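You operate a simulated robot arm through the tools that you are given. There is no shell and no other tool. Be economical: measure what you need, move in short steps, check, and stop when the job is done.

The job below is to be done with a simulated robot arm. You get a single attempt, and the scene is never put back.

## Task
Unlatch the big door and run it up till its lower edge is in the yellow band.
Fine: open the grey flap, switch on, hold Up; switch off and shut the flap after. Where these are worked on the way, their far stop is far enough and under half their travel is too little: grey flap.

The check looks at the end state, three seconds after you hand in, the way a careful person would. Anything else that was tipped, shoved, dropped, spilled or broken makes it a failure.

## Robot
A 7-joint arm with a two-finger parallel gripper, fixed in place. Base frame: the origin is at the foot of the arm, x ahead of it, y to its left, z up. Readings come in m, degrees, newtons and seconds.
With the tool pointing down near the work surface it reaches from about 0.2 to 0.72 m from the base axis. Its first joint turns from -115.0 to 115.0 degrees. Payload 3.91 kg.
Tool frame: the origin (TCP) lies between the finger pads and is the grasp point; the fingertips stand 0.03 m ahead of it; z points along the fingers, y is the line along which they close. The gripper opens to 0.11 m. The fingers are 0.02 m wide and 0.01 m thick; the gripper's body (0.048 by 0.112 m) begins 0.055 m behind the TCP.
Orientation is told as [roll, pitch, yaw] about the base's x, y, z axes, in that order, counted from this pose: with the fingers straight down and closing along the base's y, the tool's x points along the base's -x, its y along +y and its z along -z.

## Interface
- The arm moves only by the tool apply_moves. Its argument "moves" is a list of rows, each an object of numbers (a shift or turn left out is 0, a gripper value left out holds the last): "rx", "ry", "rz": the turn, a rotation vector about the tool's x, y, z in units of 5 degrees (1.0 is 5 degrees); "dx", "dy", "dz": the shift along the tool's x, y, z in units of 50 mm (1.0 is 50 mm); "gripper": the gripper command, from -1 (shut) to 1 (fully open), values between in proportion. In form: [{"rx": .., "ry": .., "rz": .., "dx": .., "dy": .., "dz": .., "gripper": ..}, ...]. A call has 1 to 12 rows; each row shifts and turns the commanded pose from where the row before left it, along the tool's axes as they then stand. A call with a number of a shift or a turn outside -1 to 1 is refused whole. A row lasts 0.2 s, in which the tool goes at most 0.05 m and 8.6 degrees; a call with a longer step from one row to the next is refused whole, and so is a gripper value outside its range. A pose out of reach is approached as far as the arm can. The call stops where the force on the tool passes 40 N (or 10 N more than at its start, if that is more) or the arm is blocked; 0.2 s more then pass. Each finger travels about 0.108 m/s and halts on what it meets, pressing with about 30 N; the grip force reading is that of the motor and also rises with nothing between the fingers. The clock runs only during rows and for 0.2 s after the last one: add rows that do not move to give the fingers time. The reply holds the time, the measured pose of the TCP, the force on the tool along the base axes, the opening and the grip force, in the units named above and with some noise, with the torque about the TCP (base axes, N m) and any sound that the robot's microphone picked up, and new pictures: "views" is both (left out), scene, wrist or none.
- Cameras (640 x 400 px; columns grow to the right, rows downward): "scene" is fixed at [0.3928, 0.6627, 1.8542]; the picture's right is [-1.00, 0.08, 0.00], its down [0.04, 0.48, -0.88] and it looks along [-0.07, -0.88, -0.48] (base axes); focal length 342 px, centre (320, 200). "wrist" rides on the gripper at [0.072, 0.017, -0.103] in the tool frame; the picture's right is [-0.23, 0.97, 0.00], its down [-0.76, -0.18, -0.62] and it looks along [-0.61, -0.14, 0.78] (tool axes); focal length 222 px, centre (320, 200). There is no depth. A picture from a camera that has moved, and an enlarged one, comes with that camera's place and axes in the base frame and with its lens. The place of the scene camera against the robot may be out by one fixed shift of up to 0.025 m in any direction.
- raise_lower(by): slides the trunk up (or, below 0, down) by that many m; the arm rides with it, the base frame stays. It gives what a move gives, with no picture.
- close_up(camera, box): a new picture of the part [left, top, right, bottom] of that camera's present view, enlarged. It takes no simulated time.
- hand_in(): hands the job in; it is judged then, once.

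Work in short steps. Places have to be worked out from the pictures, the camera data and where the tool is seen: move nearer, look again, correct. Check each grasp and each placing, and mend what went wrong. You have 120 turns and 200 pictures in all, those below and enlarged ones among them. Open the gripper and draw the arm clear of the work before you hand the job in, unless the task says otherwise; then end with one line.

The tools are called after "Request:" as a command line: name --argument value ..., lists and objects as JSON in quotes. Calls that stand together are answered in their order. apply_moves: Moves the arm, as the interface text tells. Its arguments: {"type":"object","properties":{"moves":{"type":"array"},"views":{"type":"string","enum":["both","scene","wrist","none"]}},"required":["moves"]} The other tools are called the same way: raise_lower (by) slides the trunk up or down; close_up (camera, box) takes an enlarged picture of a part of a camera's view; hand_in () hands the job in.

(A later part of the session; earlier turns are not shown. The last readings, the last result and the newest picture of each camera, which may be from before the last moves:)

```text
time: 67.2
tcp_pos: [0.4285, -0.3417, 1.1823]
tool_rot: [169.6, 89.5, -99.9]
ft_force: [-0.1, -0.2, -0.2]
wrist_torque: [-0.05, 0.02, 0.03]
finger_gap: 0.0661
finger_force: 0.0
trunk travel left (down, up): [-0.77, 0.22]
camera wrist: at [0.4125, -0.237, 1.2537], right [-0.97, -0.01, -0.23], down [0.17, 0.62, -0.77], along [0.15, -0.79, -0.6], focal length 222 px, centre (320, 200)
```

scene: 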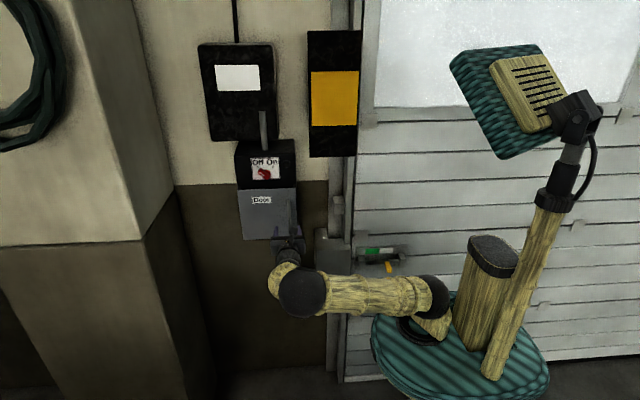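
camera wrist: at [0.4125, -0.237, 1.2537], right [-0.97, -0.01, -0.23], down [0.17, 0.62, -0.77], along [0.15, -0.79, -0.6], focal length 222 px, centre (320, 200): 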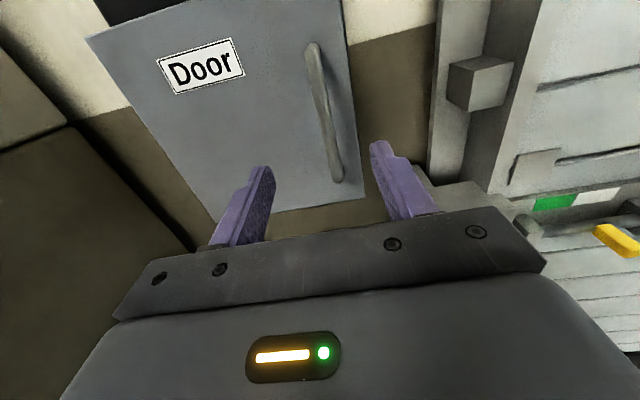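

The handle triangulates to x ≈ 0.425, y ≈ -0.442, z 1.12–1.24. I advance so the fingertips straddle the bar.

Request:
apply_moves --moves '[{"dz": 0.6, "dy": 0.06}, {"dz": 0.6}, {"dz": 0.4}, {}]' --views "wrist"

```text
time: 68.2
tcp_pos: [0.4271, -0.4209, 1.1873]
tool_rot: [172.6, 89.4, -97.0]
ft_force: [0.3, -1.4, 0.2]
wrist_torque: [0.0, -0.01, -0.03]
finger_gap: 0.0661
finger_force: 0.1
trunk travel left (down, up): [-0.77, 0.22]
camera wrist: at [0.4111, -0.3162, 1.2571], right [-0.97, -0.01, -0.23], down [0.17, 0.62, -0.77], along [0.15, -0.79, -0.6], focal length 222 px, centre (320, 200)
```

wrist: 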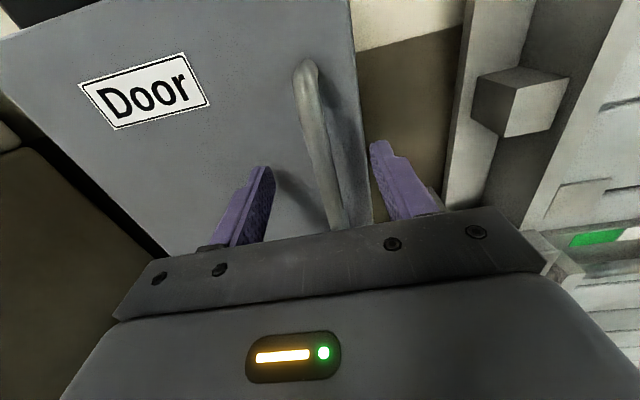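

The bar is between the fingers. I close on it.

Request:
apply_moves --moves '[{"gripper": -1}, {}, {}, {}]' --views "wrist"

```text
time: 69.2
tcp_pos: [0.4225, -0.4213, 1.1869]
tool_rot: [-177.6, 89.6, -87.4]
ft_force: [-23.4, 7.8, -11.6]
wrist_torque: [-0.36, 0.0, -0.12]
finger_gap: 0.0116
finger_force: 44.8
trunk travel left (down, up): [-0.77, 0.22]
camera wrist: at [0.4068, -0.316, 1.2573], right [-0.97, -0.01, -0.23], down [0.17, 0.62, -0.77], along [0.15, -0.79, -0.6], focal length 222 px, centre (320, 200)
```

wrist: 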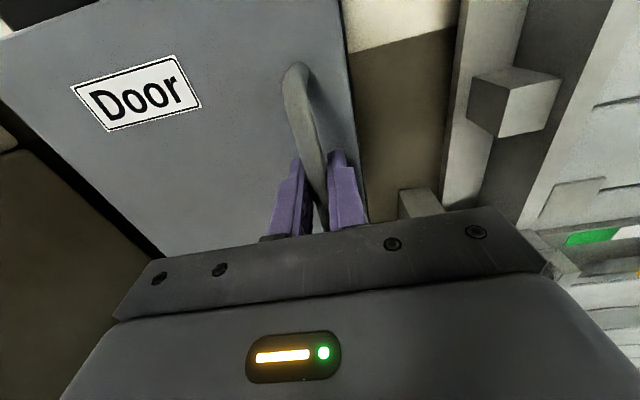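

The handle is gripped (gap 12 mm). The hinge is at x ≈ 0.60, so I swing the flap open along its arc, turning the tool with it, a few degrees first.

Request:
apply_moves --moves '[{"rx": -0.8, "dy": -0.055, "dz": -0.25}, {"rx": -0.8, "dy": -0.055, "dz": -0.25}, {"rx": -0.8, "dy": -0.055, "dz": -0.25}, {}]' --views "wrist"

```text
time: 70.2
tcp_pos: [0.441, -0.3849, 1.1853]
tool_rot: [175.7, 89.4, -105.6]
ft_force: [16.0, -9.5, -1.7]
wrist_torque: [0.53, -0.14, 0.16]
finger_gap: 0.0116
finger_force: 44.7
trunk travel left (down, up): [-0.77, 0.22]
camera wrist: at [0.4467, -0.2786, 1.257], right [-0.96, 0.19, -0.23], down [0.29, 0.57, -0.77], along [-0.02, -0.8, -0.6], focal length 222 px, centre (320, 200)
```

wrist: 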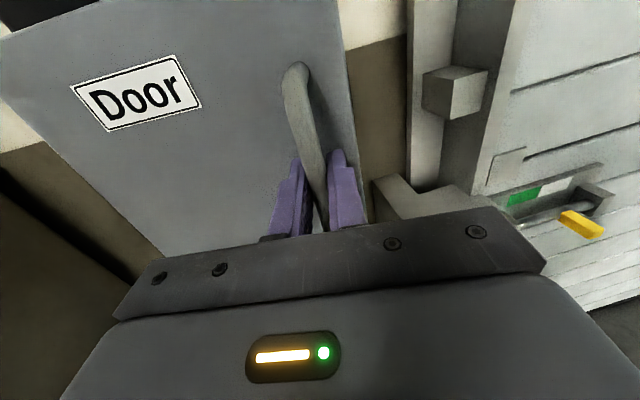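

The flap follows rigidly. I continue the arc, easing a bit more toward +x.

Request:
apply_moves --moves '[{"rx": -0.8, "dy": -0.09, "dz": -0.25}, {"rx": -0.8, "dy": -0.09, "dz": -0.25}, {"rx": -0.8, "dy": -0.08, "dz": -0.25}, {"rx": -0.8, "dy": -0.08, "dz": -0.25}, {"rx": -0.8, "dy": -0.08, "dz": -0.25}, {}]'

```text
time: 71.0
tcp_pos: [0.463, -0.3567, 1.1863]
tool_rot: [-169.9, 89.6, -101.5]
ft_force: [16.6, -14.2, -2.2]
wrist_torque: [0.85, -0.27, 0.19]
finger_gap: 0.0116
finger_force: 44.7
trunk travel left (down, up): [-0.77, 0.22]
stopped in row 3: the force on the tool passed its limit at 43 N (the readings are from after the stop); the commanded pose is now the measured one
camera wrist: at [0.4873, -0.2535, 1.257], right [-0.91, 0.36, -0.23], down [0.39, 0.51, -0.77], along [-0.16, -0.78, -0.6], focal length 222 px, centre (320, 200)
```

scene: 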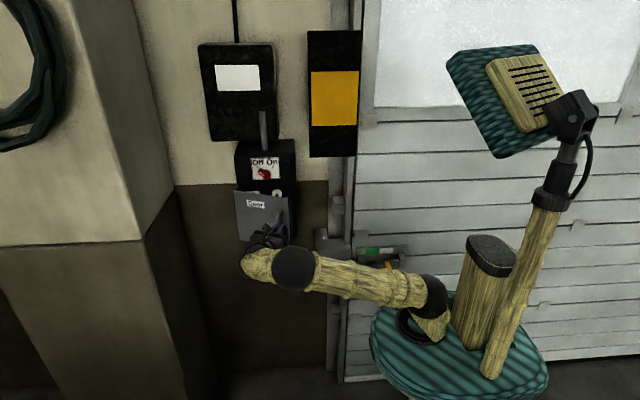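
wrist: 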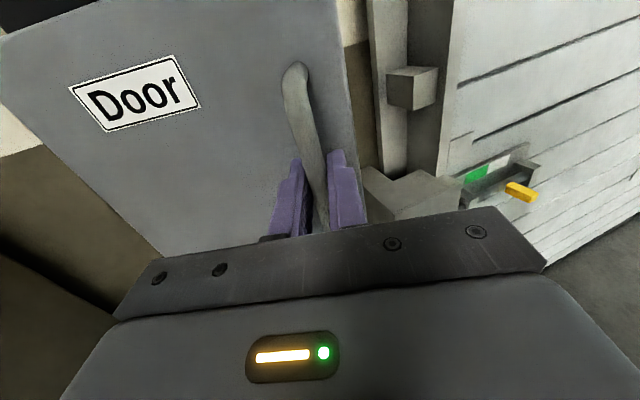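

The flap is about 22° open; the force points straight toward the hinge, so I'm drifting to too large a radius. I correct inward and continue.

Request:
apply_moves --moves '[{"dy": -0.1, "dz": 0.03}, {"rx": -0.8, "dy": -0.12, "dz": -0.23}, {"rx": -0.8, "dy": -0.12, "dz": -0.23}, {"rx": -0.8, "dy": -0.11, "dz": -0.23}, {"rx": -0.8, "dy": -0.11, "dz": -0.23}, {}]' --views "wrist"

```text
time: 72.4
tcp_pos: [0.5047, -0.3247, 1.1859]
tool_rot: [-148.4, 89.3, -96.6]
ft_force: [-14.3, 21.2, -25.9]
wrist_torque: [-0.59, 0.75, -0.11]
finger_gap: 0.0116
finger_force: 45.2
trunk travel left (down, up): [-0.77, 0.22]
camera wrist: at [0.5562, -0.2314, 1.2567], right [-0.76, 0.6, -0.23], down [0.53, 0.37, -0.77], along [-0.37, -0.71, -0.6], focal length 222 px, centre (320, 200)
```

wrist: 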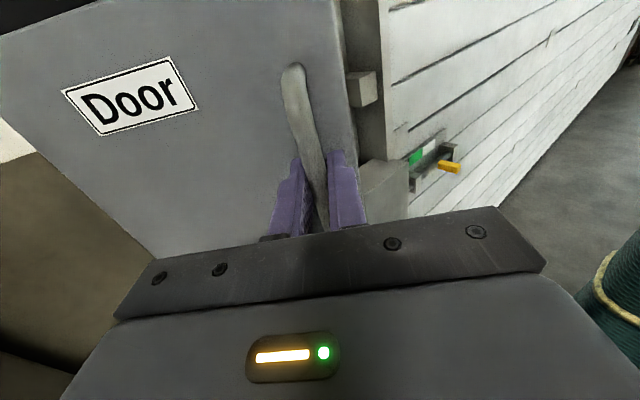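

39° open; the fit gives a hinge at (0.600, -0.489) with radius 0.19. I continue with the refined arc.

Request:
apply_moves --moves '[{"dy": 0.05, "dz": -0.02}, {"rx": -0.8, "dy": -0.09, "dz": -0.25}, {"rx": -0.8, "dy": -0.09, "dz": -0.25}, {"rx": -0.8, "dy": -0.09, "dz": -0.25}, {"rx": -0.8, "dy": -0.09, "dz": -0.25}, {"rx": -0.8, "dy": -0.09, "dz": -0.25}, {}]'

```text
time: 74.0
tcp_pos: [0.5572, -0.3012, 1.1864]
tool_rot: [-143.5, 89.3, -109.7]
ft_force: [-0.3, -0.4, -21.5]
wrist_torque: [-0.22, 0.93, -0.09]
finger_gap: 0.0114
finger_force: 45.2
out of reach, approached as far as the arm can: row 6
trunk travel left (down, up): [-0.77, 0.22]
camera wrist: at [0.6359, -0.2281, 1.2569], right [-0.54, 0.81, -0.23], down [0.61, 0.19, -0.77], along [-0.57, -0.56, -0.6], focal length 222 px, centre (320, 200)
```

scene: 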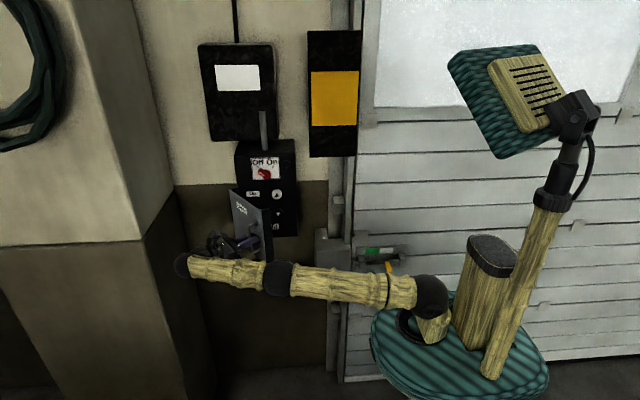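
wrist: 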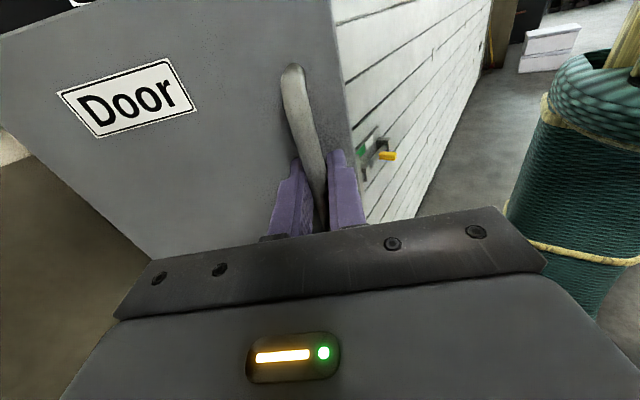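

The flap is about 57° open and the arm is near full stretch, so I release the handle and back out toward +y.

Request:
apply_moves --moves '[{"gripper": 1}, {}, {"dz": -0.4, "dy": 0.25}, {"dz": -0.5, "dy": 0.4, "rx": 0.5}, {"dz": -0.6, "dy": 0.4, "rx": 1}, {"dz": -0.6, "dy": 0.4, "rx": 1}, {}]'

```text
time: 75.6
tcp_pos: [0.5888, -0.2032, 1.1882]
tool_rot: [-145.3, 89.3, -101.2]
ft_force: [-0.6, -0.6, 0.4]
wrist_torque: [0.0, -0.03, 0.03]
finger_gap: 0.1099
finger_force: 0.0
out of reach, approached as far as the arm can: row 3
trunk travel left (down, up): [-0.77, 0.22]
camera wrist: at [0.6533, -0.1186, 1.2584], right [-0.68, 0.7, -0.23], down [0.57, 0.3, -0.77], along [-0.46, -0.65, -0.6], focal length 222 px, centre (320, 200)
```

scene: 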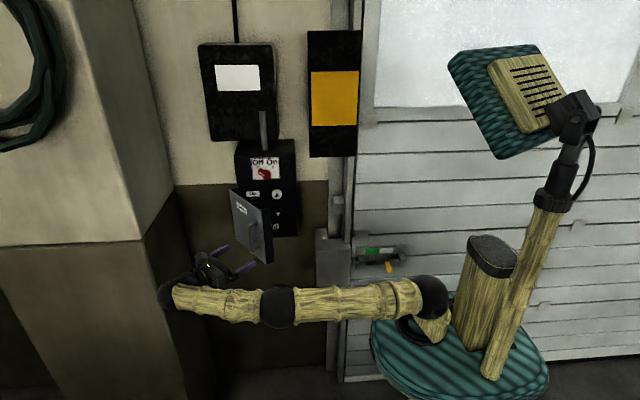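
wrist: 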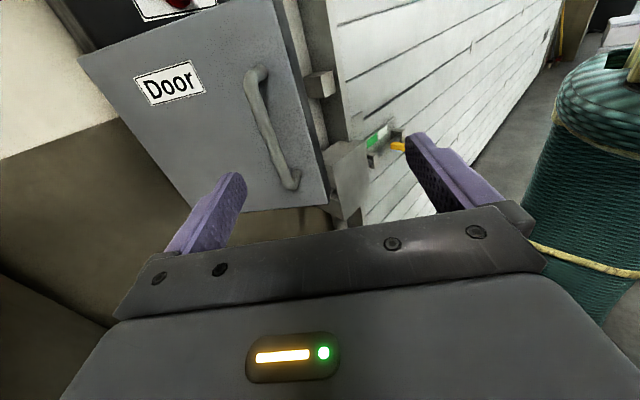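

The flap stays open by itself. I turn the tool back to face the wall, close the fingers and move to the -x side, to push the flap further open from inside.

Request:
apply_moves --moves '[{"rx": 1, "dz": -0.2, "gripper": -1}, {"rx": 1, "dy": 0.6}, {"rx": 1, "dy": 0.6}, {"rx": 1, "dy": 0.6}, {"rx": 1, "dy": 0.6}, {"rx": 1, "dy": 0.6}, {"rx": 1, "dy": 0.6}, {"rx": 1, "dy": 0.6}, {"rx": 1, "dy": 0.3}, {"rx": 0.3}, {}]'

```text
time: 78.0
tcp_pos: [0.3954, -0.107, 1.1858]
tool_rot: [175.6, 89.3, -93.4]
ft_force: [-0.1, -0.2, -0.4]
wrist_torque: [-0.03, -0.05, -0.01]
finger_gap: 0.0
finger_force: 29.6
trunk travel left (down, up): [-0.77, 0.22]
camera wrist: at [0.3784, -0.0019, 1.2565], right [-0.97, -0.02, -0.23], down [0.17, 0.62, -0.77], along [0.15, -0.79, -0.6], focal length 222 px, centre (320, 200)
```

scene: 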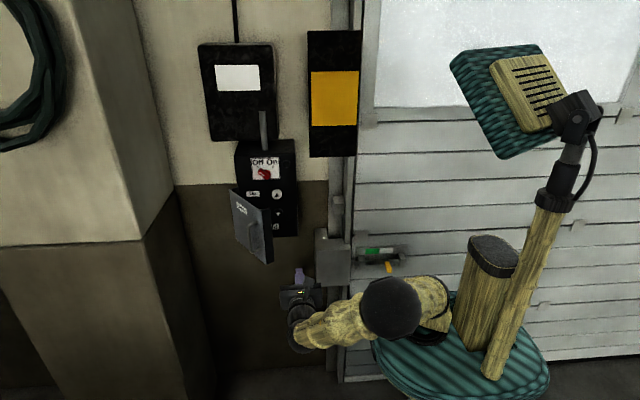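
wrist: 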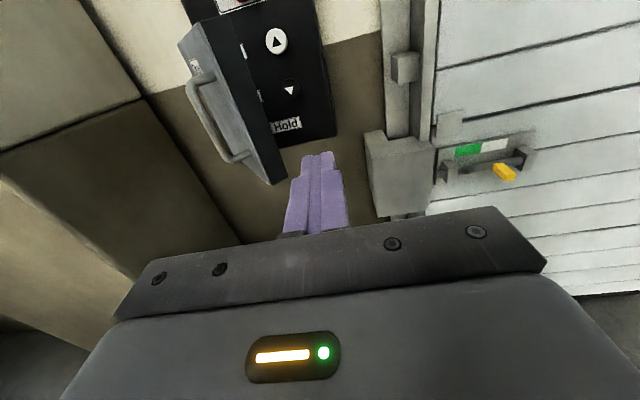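

The inside is visible: Up (white) at the top, Down below and "Hold". I move in beside the flap's free edge and sweep it toward +x.

Request:
apply_moves --moves '[{"dz": 0.9, "dy": -0.3}, {"dz": 0.9, "dy": -0.3}, {"dz": 0.9}, {"dz": 0.6}, {"dy": -0.5}, {"dy": -0.5}, {}]'

```text
time: 79.6
tcp_pos: [0.4775, -0.2694, 1.1885]
tool_rot: [174.3, 89.2, -94.7]
ft_force: [0.7, 0.5, 0.0]
wrist_torque: [0.0, -0.03, -0.01]
finger_gap: 0.0
finger_force: 30.7
trunk travel left (down, up): [-0.77, 0.22]
camera wrist: at [0.4604, -0.1643, 1.2587], right [-0.97, -0.02, -0.23], down [0.17, 0.62, -0.77], along [0.15, -0.79, -0.6], focal length 222 px, centre (320, 200)
```

scene: 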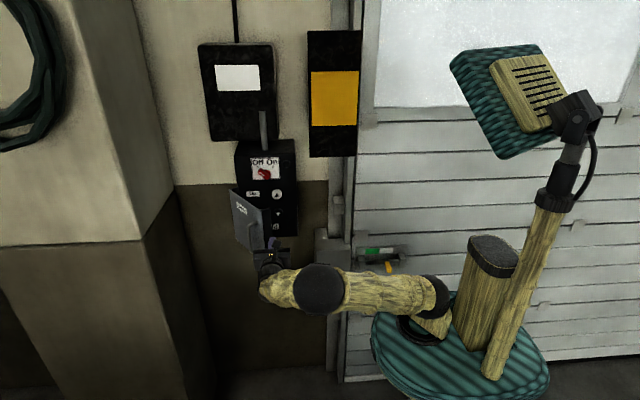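
wrist: 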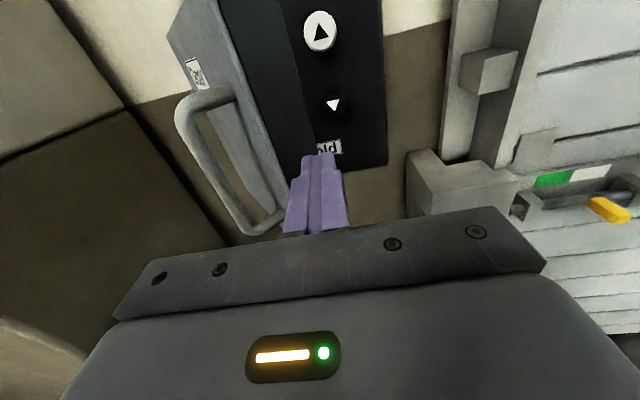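

The fingertips are on the inner side of the flap's edge. I sweep toward +x.

Request:
apply_moves --moves '[{"dz": 0.3}, {"dy": -0.5}, {"dy": -0.5}, {"dy": -0.5}, {"dy": -0.5}, {"dy": -0.5}, {}]'

```text
time: 81.2
tcp_pos: [0.6069, -0.2789, 1.1859]
tool_rot: [173.3, 89.2, -95.8]
ft_force: [0.9, 11.8, -0.3]
wrist_torque: [0.12, -0.04, 0.16]
finger_gap: 0.0
finger_force: 29.9
trunk travel left (down, up): [-0.77, 0.22]
camera wrist: at [0.5898, -0.1739, 1.2565], right [-0.97, -0.02, -0.23], down [0.17, 0.62, -0.77], along [0.15, -0.79, -0.6], focal length 222 px, centre (320, 200)
```

scene: 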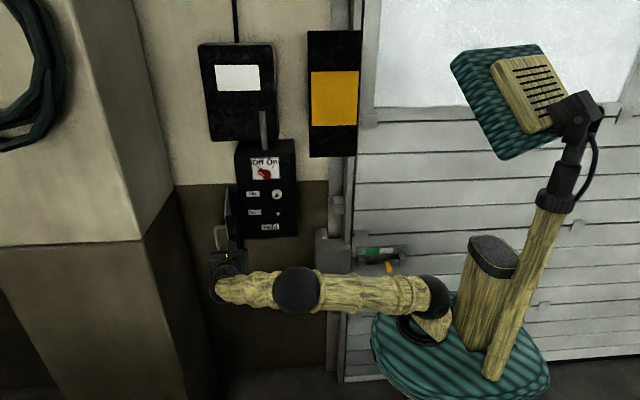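
wrist: 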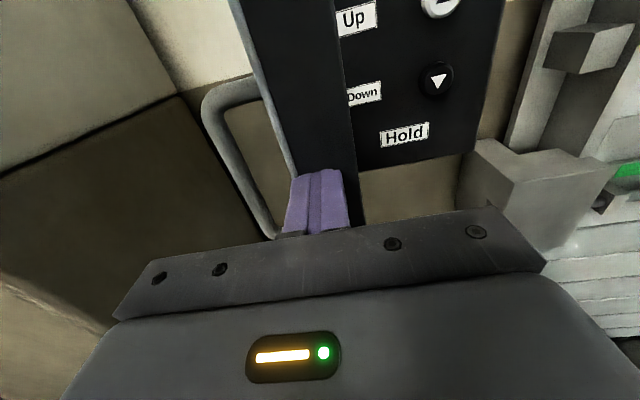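

The flap stands at about 90°. I push a little more to see whether it goes to a further stop.

Request:
apply_moves --moves '[{"dy": -0.5}, {"dy": -0.5}, {}]'

```text
time: 82.0
tcp_pos: [0.6556, -0.2811, 1.1875]
tool_rot: [174.0, 89.2, -95.3]
ft_force: [-0.3, 0.2, -0.4]
wrist_torque: [-0.01, 0.03, -0.02]
finger_gap: 0.0003
finger_force: 29.5
trunk travel left (down, up): [-0.77, 0.22]
camera wrist: at [0.6398, -0.1754, 1.2578], right [-0.97, -0.02, -0.23], down [0.17, 0.62, -0.77], along [0.15, -0.79, -0.6], focal length 222 px, centre (320, 200)
```

scene: 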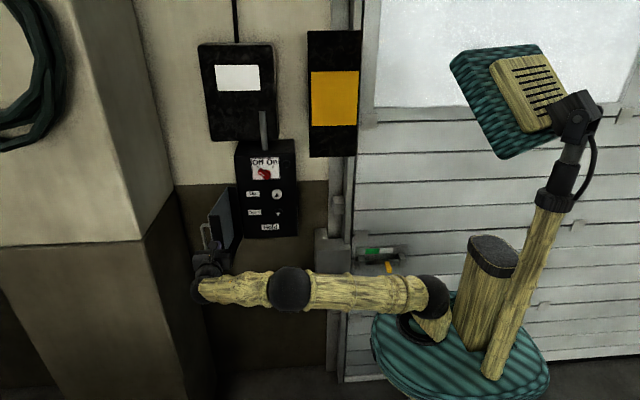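
wrist: 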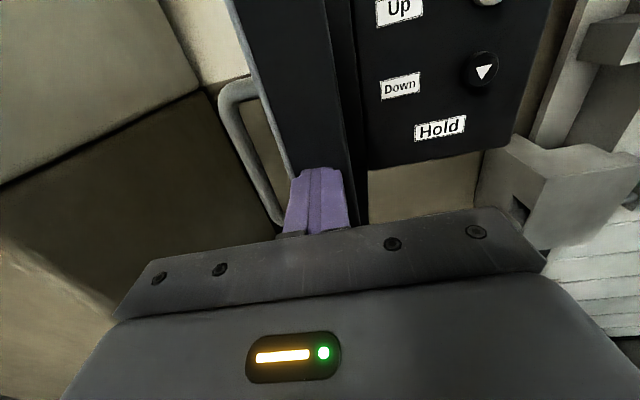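

It opens further still; I push on a little more.

Request:
apply_moves --moves '[{"dy": -0.5, "dz": 0.3}, {"dy": -0.5, "dz": 0.3}, {}]'

```text
time: 82.7
tcp_pos: [0.6994, -0.3043, 1.1874]
tool_rot: [-175.5, 89.1, -85.3]
ft_force: [-9.8, 10.4, 2.5]
wrist_torque: [-0.07, 0.01, -0.2]
finger_gap: 0.0004
finger_force: 30.1
trunk travel left (down, up): [-0.77, 0.22]
stopped in row 3: the force on the tool passed its limit at 48 N (the readings are from after the stop); the commanded pose is now the measured one
camera wrist: at [0.6837, -0.1992, 1.2587], right [-0.97, 0.0, -0.23], down [0.18, 0.61, -0.77], along [0.14, -0.79, -0.6], focal length 222 px, centre (320, 200)
```

scene: 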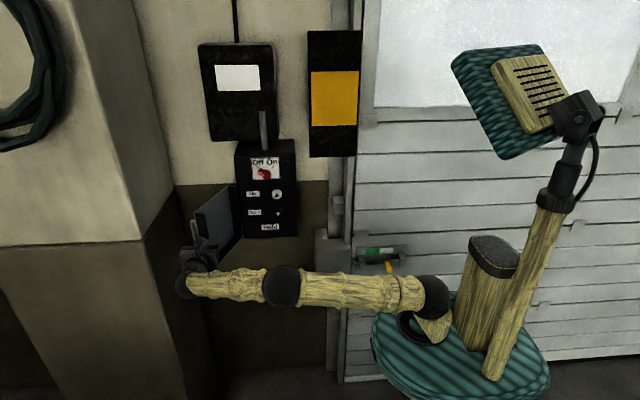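
wrist: 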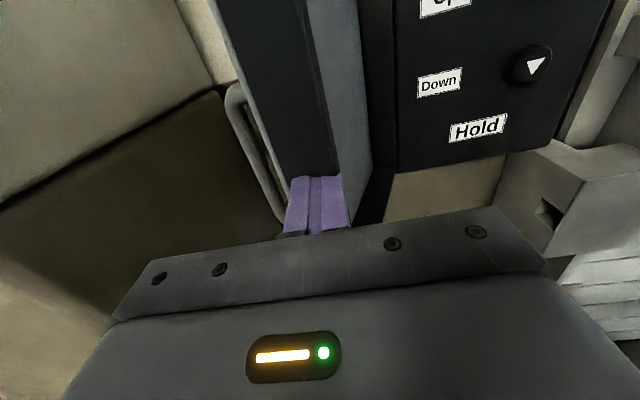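

The flap is at its far stop. I back away and go up in front of the red switch for a look.

Request:
apply_moves --moves '[{"dy": 0.3, "dz": -0.3}, {"dz": -0.8, "dy": 0.5}, {"dz": -0.6, "dy": 0.9}, {"dy": 0.9, "dx": 0.7}, {"dy": 0.9, "dx": 0.9}, {"dy": 0.7, "dx": 0.9}, {"dx": 0.9}, {}]'

```text
refused: row 3 steps farther than a row can; nothing moved
```

A combined step was too long; I shorten it.

Request:
apply_moves --moves '[{"dy": 0.3, "dz": -0.3}, {"dz": -0.8, "dy": 0.5}, {"dz": -0.5, "dy": 0.8}, {"dy": 0.7, "dx": 0.6}, {"dy": 0.7, "dx": 0.7}, {"dy": 0.7, "dx": 0.7}, {"dy": 0.5, "dx": 0.7}, {"dx": 0.7}, {}]'

```text
time: 84.7
tcp_pos: [0.4926, -0.2255, 1.3557]
tool_rot: [172.2, 89.4, -97.7]
ft_force: [0.0, 0.0, -0.2]
wrist_torque: [-0.01, -0.03, -0.01]
finger_gap: 0.0
finger_force: 30.2
trunk travel left (down, up): [-0.77, 0.22]
camera wrist: at [0.4775, -0.1207, 1.4259], right [-0.97, 0.0, -0.23], down [0.18, 0.61, -0.77], along [0.14, -0.79, -0.6], focal length 222 px, centre (320, 200)
```

scene: 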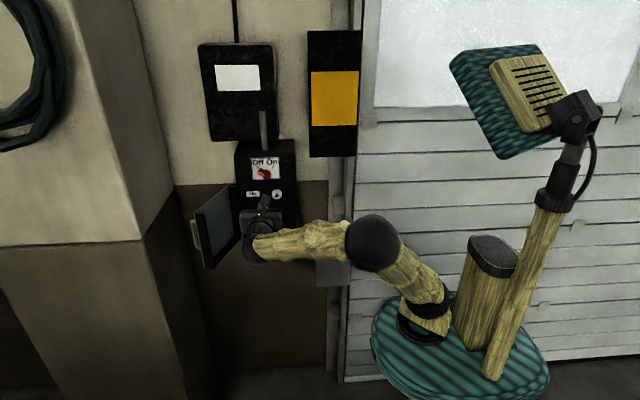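
wrist: 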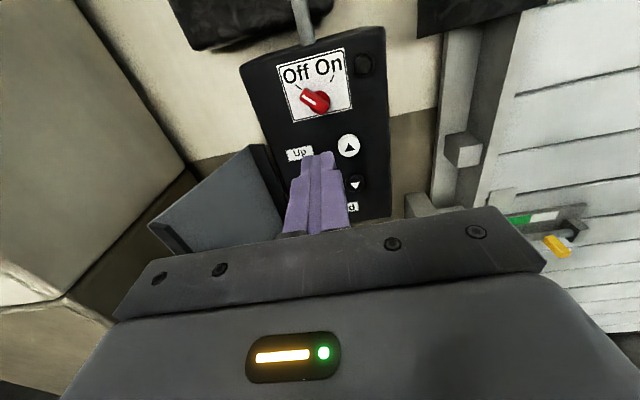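

Request:
close_up --camera "wrist" --box '[220, 0, 420, 125]'

```text
3.20 times, centred on (320, 62) of wrist
camera zoom: at [0.4775, -0.1207, 1.4259], right [-0.97, 0.0, -0.23], down [0.18, 0.61, -0.77], along [0.14, -0.79, -0.6], focal length 711 px, centre (320, 640)
```

zoom: 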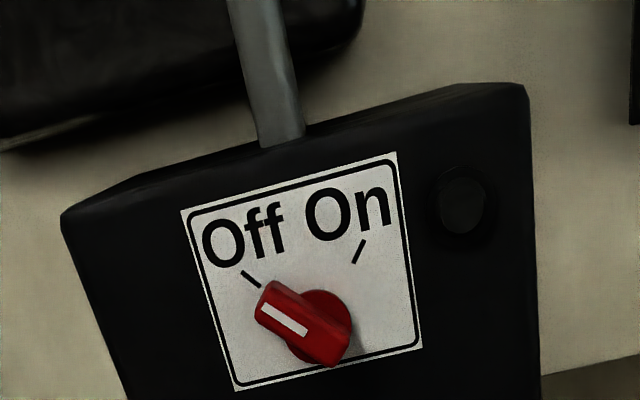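

The knob triangulates to about (0.506, -0.50, 1.336) from two wrist views, its bar pointing up-left at Off. I turn the gripper 45° counter-clockwise, open it and approach.

Request:
apply_moves --moves '[{"dy": -0.27, "dx": -0.4, "gripper": 0.0}, {"rz": -1}, {"rz": -1}, {"rz": -1}, {"rz": -1}, {"rz": -1}, {"rz": -1}, {"rz": -1}, {"rz": -1}, {"rz": -1}, {"dz": 0.9}, {"dz": 0.9}]'

```text
time: 87.3
tcp_pos: [0.5057, -0.3115, 1.3378]
tool_rot: [90.9, 45.0, -179.2]
ft_force: [-0.2, 0.5, 0.5]
wrist_torque: [-0.02, 0.02, 0.0]
finger_gap: 0.0549
finger_force: 0.0
trunk travel left (down, up): [-0.77, 0.22]
camera wrist: at [0.5473, -0.2077, 1.399], right [-0.85, 0.0, 0.53], down [-0.42, 0.61, -0.67], along [-0.33, -0.79, -0.52], focal length 222 px, centre (320, 200)
```

scene: 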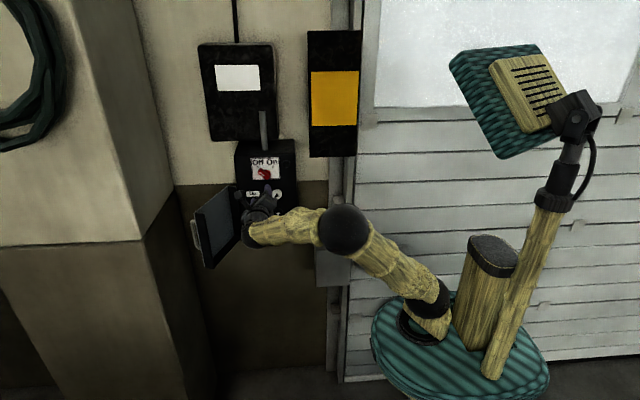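
wrist: 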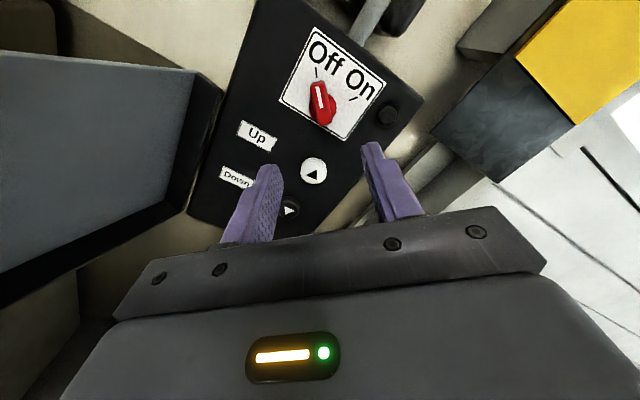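

The view is clear and the bar lines up with the gripper. I advance along the tool axis.

Request:
apply_moves --moves '[{"dz": 0.8}, {"dz": 0.8}, {"dz": 0.8}, {}]' --views "wrist"

```text
time: 88.3
tcp_pos: [0.5052, -0.4329, 1.3369]
tool_rot: [91.0, 44.9, -179.1]
ft_force: [-0.2, -0.1, -0.1]
wrist_torque: [0.02, -0.04, 0.01]
finger_gap: 0.0552
finger_force: 0.2
trunk travel left (down, up): [-0.77, 0.22]
camera wrist: at [0.5473, -0.3269, 1.3986], right [-0.85, 0.0, 0.53], down [-0.42, 0.61, -0.67], along [-0.33, -0.79, -0.52], focal length 222 px, centre (320, 200)
```

wrist: 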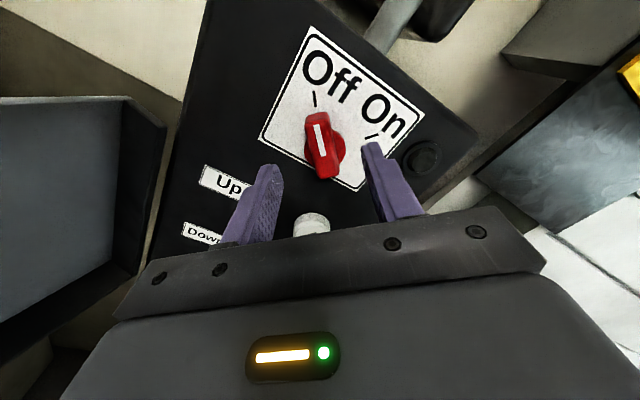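

Knob bar centre refined to y ≈ -0.49. I advance another 35 mm so the tips bracket the bar.

Request:
apply_moves --moves '[{"dz": 0.4}, {"dz": 0.3}, {}]' --views "wrist"

```text
time: 89.1
tcp_pos: [0.5044, -0.4681, 1.3393]
tool_rot: [90.9, 44.9, -179.2]
ft_force: [0.2, 0.0, -0.8]
wrist_torque: [0.0, -0.01, -0.02]
finger_gap: 0.0552
finger_force: 0.1
trunk travel left (down, up): [-0.77, 0.22]
camera wrist: at [0.5458, -0.3623, 1.3996], right [-0.85, 0.0, 0.53], down [-0.42, 0.61, -0.67], along [-0.33, -0.79, -0.52], focal length 222 px, centre (320, 200)
```

wrist: 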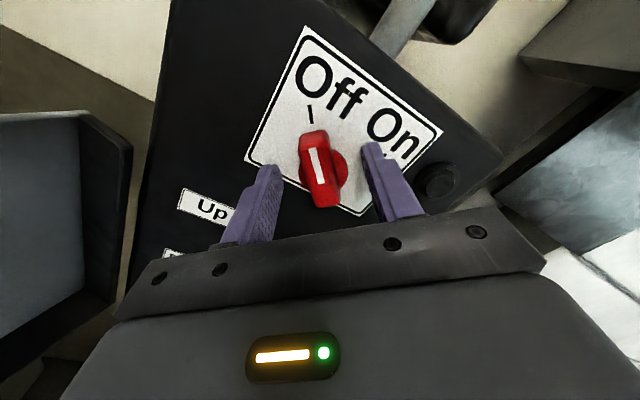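

The bar is centred between the tips; I close.

Request:
apply_moves --moves '[{"gripper": -1}, {}, {}]' --views "wrist"

```text
time: 89.9
tcp_pos: [0.504, -0.4676, 1.338]
tool_rot: [90.9, 45.1, -179.2]
ft_force: [-0.9, -1.9, 5.7]
wrist_torque: [0.76, 0.01, 0.39]
finger_gap: 0.0178
finger_force: 44.8
trunk travel left (down, up): [-0.77, 0.22]
camera wrist: at [0.5451, -0.3627, 1.4002], right [-0.85, 0.0, 0.53], down [-0.41, 0.61, -0.67], along [-0.33, -0.79, -0.52], focal length 222 px, centre (320, 200)
```

wrist: 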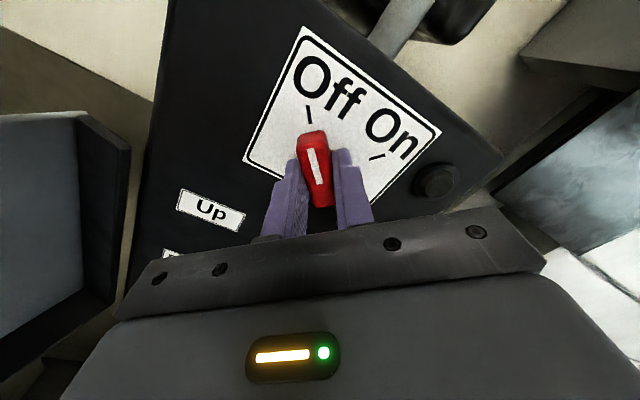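

Gripped at 18 mm. I rotate clockwise in steps toward On.

Request:
apply_moves --moves '[{"rz": 0.8}, {"rz": 0.8}, {"rz": 0.8}, {"rz": 0.8}, {"rz": 0.8}, {"rz": 0.8}, {"rz": 0.8}, {}]' --views "wrist"

```text
time: 91.7
tcp_pos: [0.5012, -0.4676, 1.3409]
tool_rot: [92.6, 73.1, -177.5]
ft_force: [-13.7, 19.0, -1.9]
wrist_torque: [0.4, 0.06, -0.14]
finger_gap: 0.0176
finger_force: 45.3
trunk travel left (down, up): [-0.77, 0.22]
camera wrist: at [0.5083, -0.3626, 1.4125], right [-1.0, 0.0, 0.07], down [-0.05, 0.61, -0.79], along [-0.04, -0.79, -0.61], focal length 222 px, centre (320, 200)
```

wrist: 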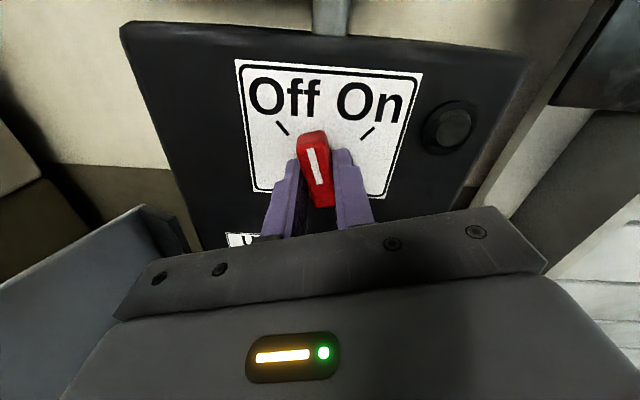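

The knob turns with the gripper (28° so far). I continue toward the On mark.

Request:
apply_moves --moves '[{"rz": 0.8}, {"rz": 0.8}, {"rz": 0.8}, {"rz": 0.8}, {"rz": 0.8}, {"rz": 0.8}, {"rz": 0.8}, {}]' --views "wrist"

```text
time: 93.5
tcp_pos: [0.498, -0.4686, 1.3411]
tool_rot: [-93.9, 78.9, -3.8]
ft_force: [-25.5, 22.5, -12.5]
wrist_torque: [-0.9, 0.15, -1.12]
finger_gap: 0.0179
finger_force: 45.6
trunk travel left (down, up): [-0.77, 0.22]
camera wrist: at [0.4703, -0.3627, 1.4063], right [-0.91, 0.0, -0.41], down [0.32, 0.61, -0.72], along [0.26, -0.79, -0.56], focal length 222 px, centre (320, 200)
```

wrist: 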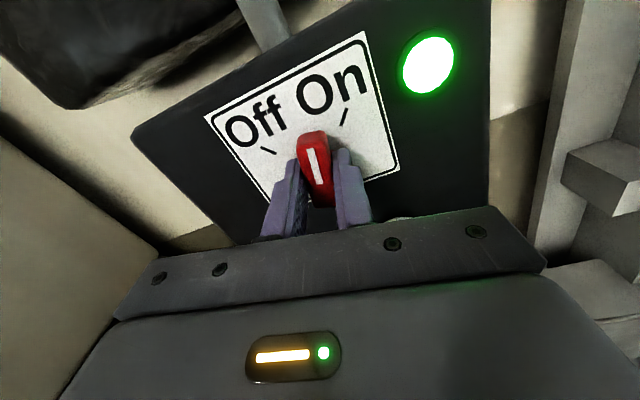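

The green lamp is lit, so power is on; the pointer still falls a bit short of the On tick, so I turn on to its stop.

Request:
apply_moves --moves '[{"rz": 0.8, "dy": 0.05}, {"rz": 0.8, "dz": -0.02}, {"rz": 0.8}, {"rz": 0.8}, {"rz": 0.8}, {"rz": 0.8}, {}]' --views "wrist"

```text
time: 95.1
tcp_pos: [0.4961, -0.4681, 1.3399]
tool_rot: [-91.2, 54.9, -1.0]
ft_force: [-25.0, 17.7, -11.3]
wrist_torque: [0.11, 0.1, -1.45]
finger_gap: 0.0181
finger_force: 45.0
trunk travel left (down, up): [-0.77, 0.22]
camera wrist: at [0.443, -0.3632, 1.3872], right [-0.67, -0.01, -0.75], down [0.58, 0.62, -0.53], along [0.47, -0.79, -0.41], focal length 222 px, centre (320, 200)
```

wrist: 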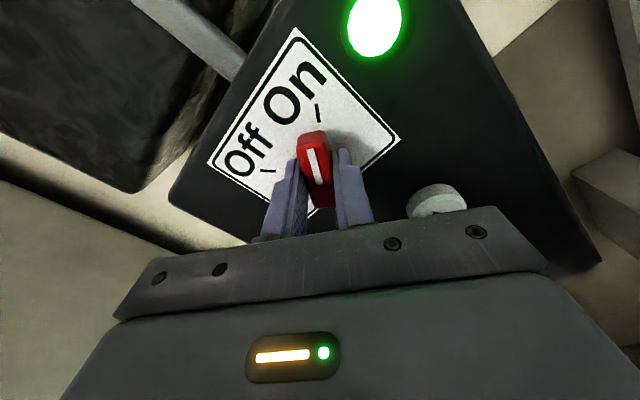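

The pointer is at the On tick. I release, back off, turn upright and close the fingers for pressing.

Request:
apply_moves --moves '[{"gripper": 0}, {}, {"dz": -0.8}, {"dz": -0.8}, {"dz": -0.4, "rz": -1}, {"rz": -1, "gripper": -1}, {"rz": -1}, {"rz": -1}, {"rz": -1}, {"rz": -1}, {"rz": -1}, {}]'

```text
time: 97.7
tcp_pos: [0.5003, -0.3699, 1.3378]
tool_rot: [169.3, 89.2, -100.6]
ft_force: [-0.5, -1.1, 0.6]
wrist_torque: [0.02, -0.01, 0.04]
finger_gap: 0.0
finger_force: 30.1
trunk travel left (down, up): [-0.77, 0.22]
camera wrist: at [0.486, -0.265, 1.4075], right [-0.97, 0.0, -0.23], down [0.17, 0.62, -0.77], along [0.14, -0.79, -0.6], focal length 222 px, centre (320, 200)
```

scene: 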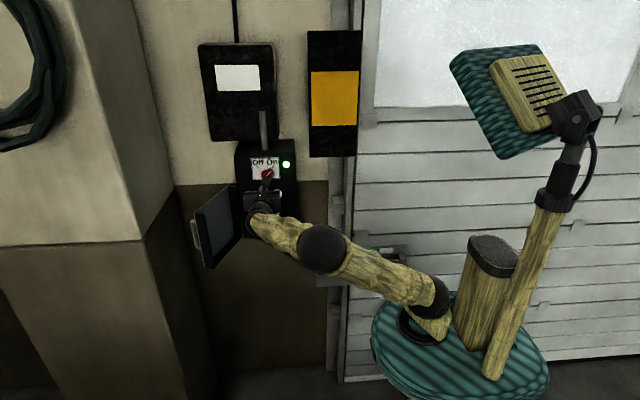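
wrist: 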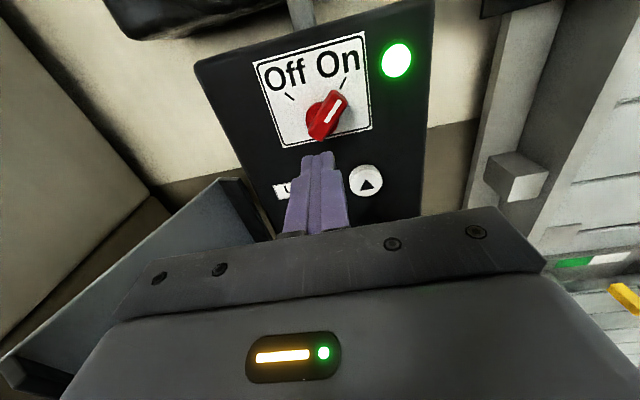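

The knob stays at On. The Up button triangulates to (0.466, -0.491, 1.25). I move in front of it.

Request:
apply_moves --moves '[{"dx": -0.6, "dy": 0.3}, {"dx": -0.6, "dy": 0.38}, {"dx": -0.56}, {"dz": 0.6}, {}]' --views "wrist"

```text
time: 98.9
tcp_pos: [0.4671, -0.3993, 1.2475]
tool_rot: [173.5, 89.4, -96.3]
ft_force: [-0.1, -0.6, -1.1]
wrist_torque: [0.03, -0.03, -0.02]
finger_gap: 0.0
finger_force: 30.0
trunk travel left (down, up): [-0.77, 0.22]
camera wrist: at [0.4515, -0.2943, 1.3191], right [-0.97, -0.01, -0.23], down [0.17, 0.62, -0.77], along [0.14, -0.79, -0.6], focal length 222 px, centre (320, 200)
```

wrist: 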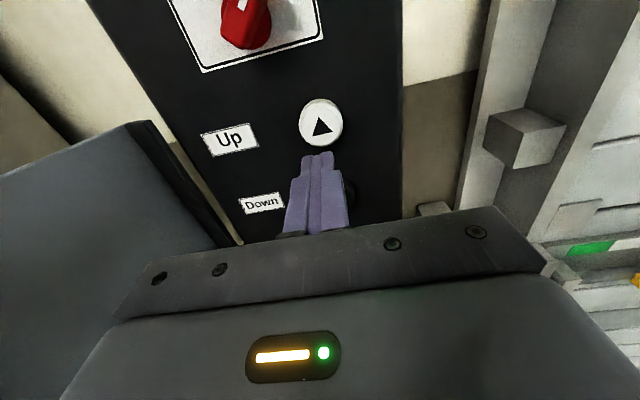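

The alignment is good. I advance carefully to touch and press the button, watching force and sound.

Request:
apply_moves --moves '[{"dx": 0.12, "dz": 0.4}, {"dz": 0.5}, {"dz": 0.3}, {"dz": 0.15}]'

```text
time: 99.9
tcp_pos: [0.4672, -0.4586, 1.2552]
tool_rot: [171.2, 89.5, -98.6]
ft_force: [-9.5, 29.0, 3.4]
wrist_torque: [0.05, 0.08, -0.3]
finger_gap: 0.0
finger_force: 30.5
trunk travel left (down, up): [-0.77, 0.22]
heard: click
stopped in row 4: the force on the tool passed its limit at 48 N (the readings are from after the stop); the commanded pose is now the measured one
camera wrist: at [0.4522, -0.3534, 1.326], right [-0.97, -0.01, -0.23], down [0.17, 0.62, -0.77], along [0.14, -0.79, -0.6], focal length 222 px, centre (320, 200)
```

scene: 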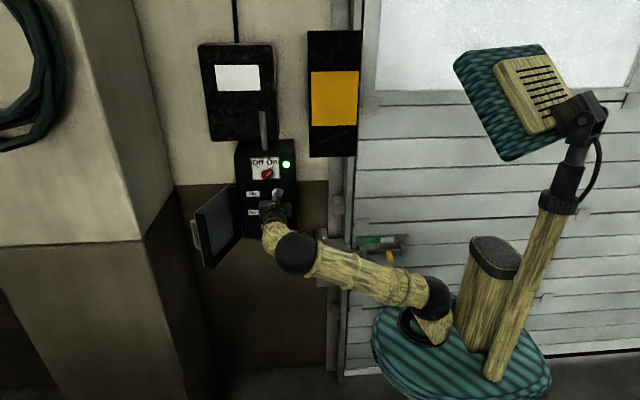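
wrist: 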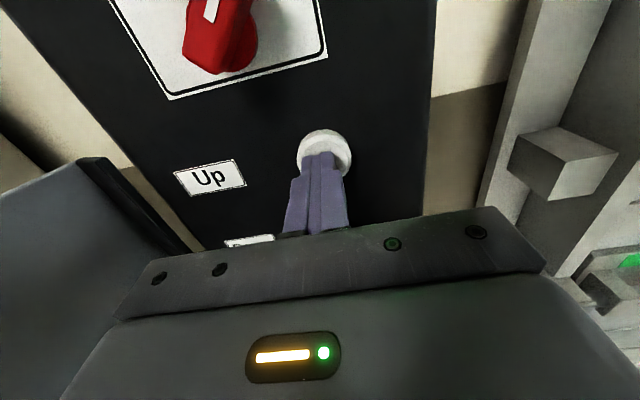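

Click heard and the door has started to rise; force is still holding. I hold for 1 s and measure its speed.

Request:
apply_moves --moves '[{}, {}, {}, {}, {}]' --views "scene"

```text
time: 101.1
tcp_pos: [0.4675, -0.4589, 1.256]
tool_rot: [170.0, 89.5, -99.9]
ft_force: [-7.6, 35.2, 1.4]
wrist_torque: [0.14, -0.1, -0.28]
finger_gap: 0.0
finger_force: 30.2
trunk travel left (down, up): [-0.77, 0.22]
```

scene: 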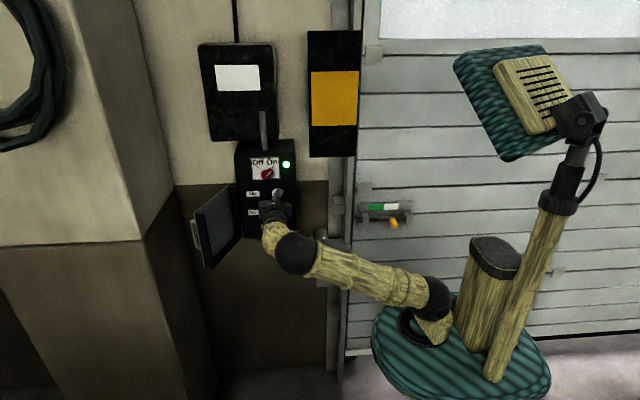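

The lower edge is at z ≈ 0.19, about 0.15 m/s. I keep holding in measured chunks.

Request:
apply_moves --moves '[{}, {}, {}, {}, {}, {}, {}, {}, {}, {}]' --views "scene"

```text
time: 103.3
tcp_pos: [0.4677, -0.4589, 1.255]
tool_rot: [167.4, 89.5, -102.4]
ft_force: [-9.2, 37.9, -1.2]
wrist_torque: [0.17, -0.05, -0.31]
finger_gap: 0.0001
finger_force: 30.1
trunk travel left (down, up): [-0.77, 0.22]
```

scene: 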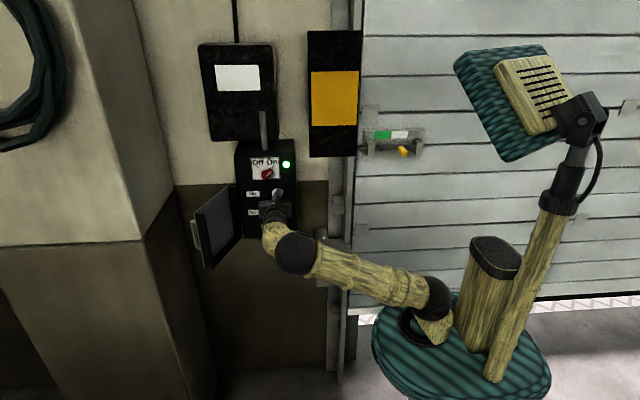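

The edge is at roughly z 0.5, about 0.156 m/s. I check what exactly the lower edge is.

Request:
close_up --camera "scene" --box '[540, 270, 640, 340]'

Request:
close_up --camera "scene" --box '[330, 280, 410, 340]'

```text
5.71 times, centred on (590, 305) of scene
camera zoom: at [0.3928, 0.6627, 1.8542], right [-1.0, 0.08, 0.0], down [0.04, 0.48, -0.88], along [-0.07, -0.88, -0.48], focal length 1955 px, centre (-1223, -400)
```

zoom: 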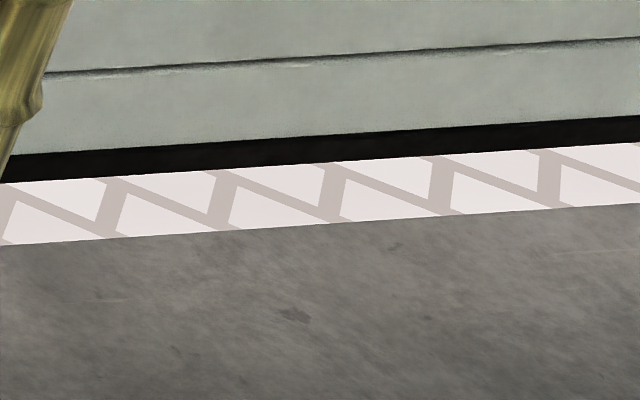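

```text
6.67 times, centred on (370, 310) of scene
camera zoom: at [0.3928, 0.6627, 1.8542], right [-1.0, 0.08, 0.0], down [0.04, 0.48, -0.88], along [-0.07, -0.88, -0.48], focal length 2280 px, centre (-13, -533)
```

zoom: 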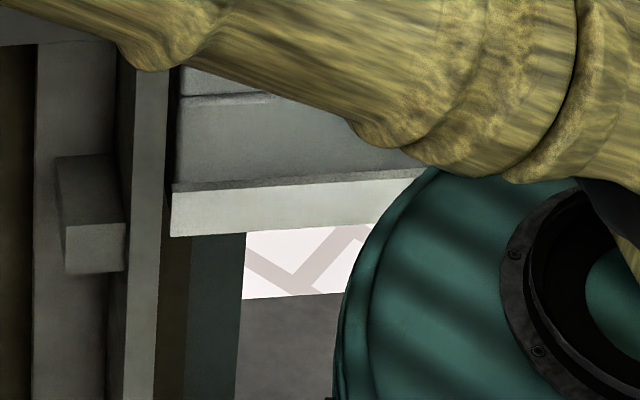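

The hatched strip is a fence behind; the true edge is at z ≈ 0.48 and the bolt's label gives 0.137 m/s. About 7.9 s more is needed; I hold on in chunks.

Request:
apply_moves --moves '[{}, {}, {}, {}, {}, {}, {}, {}, {}, {}, {}, {}]' --views "scene"

```text
time: 105.9
tcp_pos: [0.4679, -0.4593, 1.2554]
tool_rot: [168.6, 89.5, -101.1]
ft_force: [-6.7, 36.0, -0.1]
wrist_torque: [0.21, -0.02, -0.21]
finger_gap: 0.0
finger_force: 30.2
trunk travel left (down, up): [-0.77, 0.22]
```

scene: 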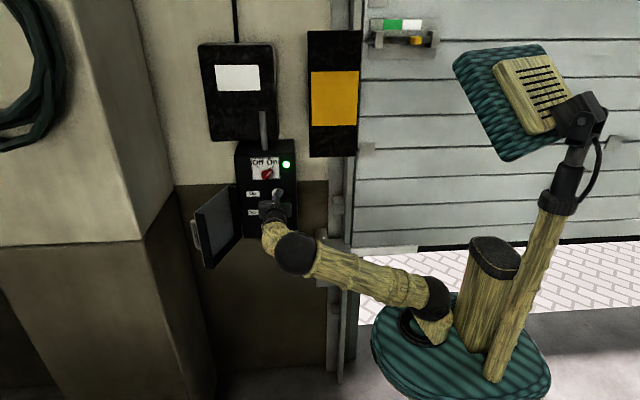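

Edge at z ≈ 0.85, rising about 0.14 m/s. I hold another 2.6 s.

Request:
apply_moves --moves '[{}, {}, {}, {}, {}, {}, {}, {}, {}, {}, {}, {}]' --views "scene"

```text
time: 108.5
tcp_pos: [0.4683, -0.4579, 1.2546]
tool_rot: [166.5, 89.5, -103.4]
ft_force: [-6.4, 37.6, -0.3]
wrist_torque: [0.26, 0.15, -0.19]
finger_gap: 0.0001
finger_force: 30.2
trunk travel left (down, up): [-0.77, 0.22]
```

scene: 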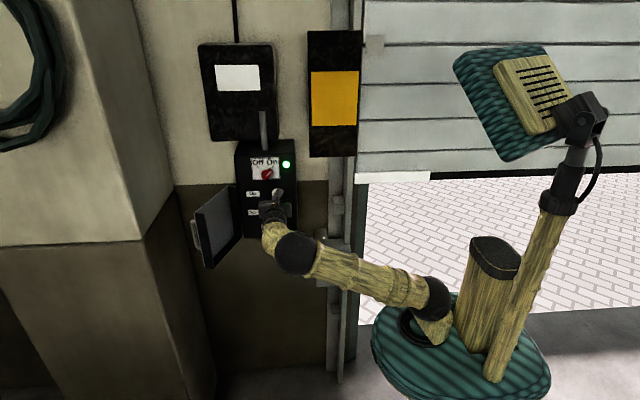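

Edge at z ≈ 1.24; the target is ≈ 1.58. I hold about 1.4 s more and look again.

Request:
apply_moves --moves '[{}, {}, {}, {}, {}, {}]' --views "scene"

```text
time: 109.9
tcp_pos: [0.4684, -0.4585, 1.2555]
tool_rot: [169.3, 89.5, -100.4]
ft_force: [-7.0, 36.4, -1.0]
wrist_torque: [0.22, 0.01, -0.19]
finger_gap: 0.0
finger_force: 30.1
trunk travel left (down, up): [-0.77, 0.22]
```

scene: 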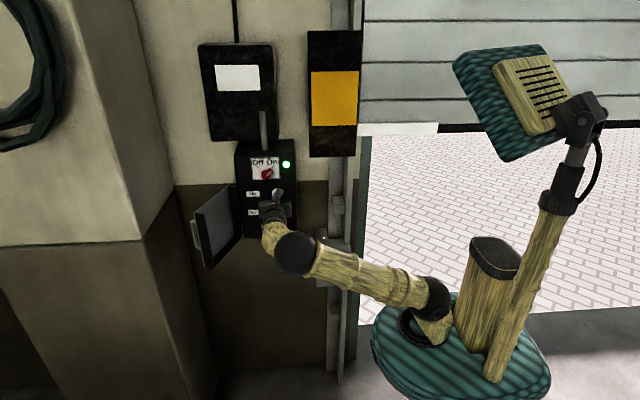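

The edge is just under the band and rising about 34 px/s; the band's centre is 39 px higher, i.e. 1.1 s. I hold 1.0 s and then pull back off the button.

Request:
apply_moves --moves '[{}, {}, {}, {}, {}, {"dz": -0.6}, {"dz": -0.6}, {}]' --views "scene"

```text
time: 111.7
tcp_pos: [0.4667, -0.4018, 1.2537]
tool_rot: [151.6, 89.6, -118.1]
ft_force: [-1.1, 0.9, -0.5]
wrist_torque: [0.02, -0.02, 0.03]
finger_gap: 0.0
finger_force: 29.6
trunk travel left (down, up): [-0.77, 0.22]
```

scene: 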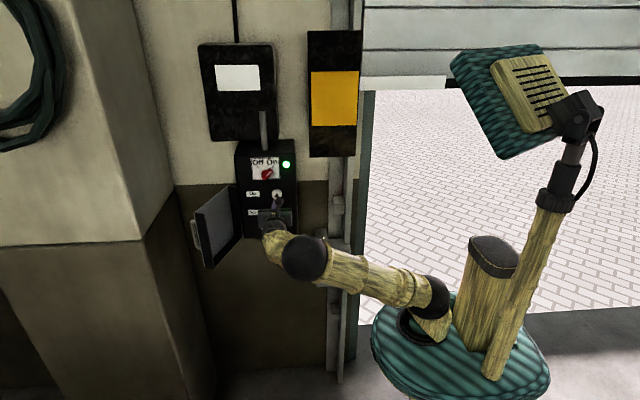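

The edge sits in the yellow band (row ≈ 90 between 71 and 126). Now I go back to the switch with the gripper turned to the On angle.

Request:
apply_moves --moves '[{"dz": -0.3, "dx": 0.5, "dy": -0.3}, {"dx": 0.6, "dy": -0.35}, {"dx": 0.62, "gripper": 0}, {"rz": 1}, {"rz": 1}, {"rz": 1}, {"rz": 1}, {"rz": 1}, {"rz": 1}, {"rz": 1}, {}]'

```text
time: 114.1
tcp_pos: [0.5027, -0.39, 1.3391]
tool_rot: [-90.5, 55.0, -0.1]
ft_force: [-0.4, 0.3, -0.3]
wrist_torque: [-0.02, 0.0, 0.01]
finger_gap: 0.055
finger_force: 0.1
trunk travel left (down, up): [-0.77, 0.22]
camera wrist: at [0.4478, -0.2849, 1.3865], right [-0.67, -0.01, -0.74], down [0.58, 0.62, -0.53], along [0.47, -0.78, -0.41], focal length 222 px, centre (320, 200)
```

scene: 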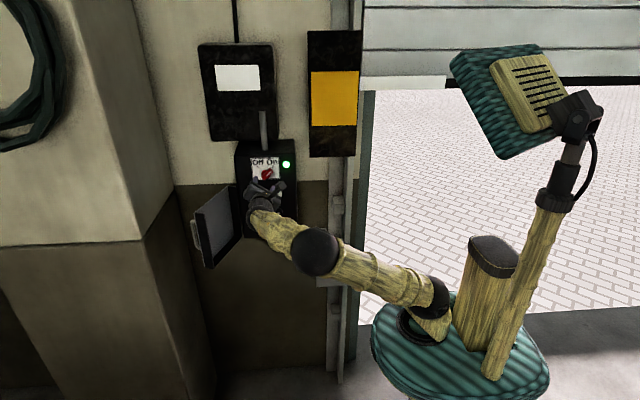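
wrist: 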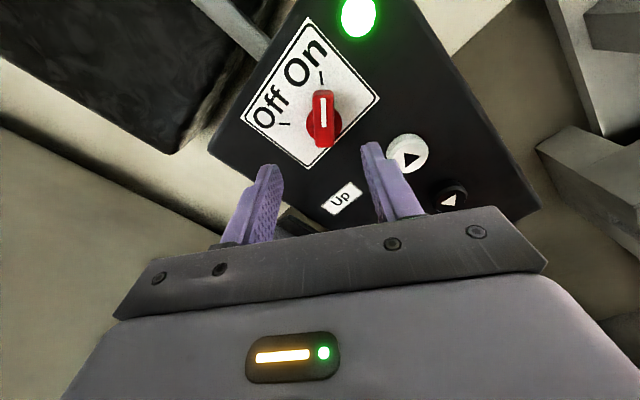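

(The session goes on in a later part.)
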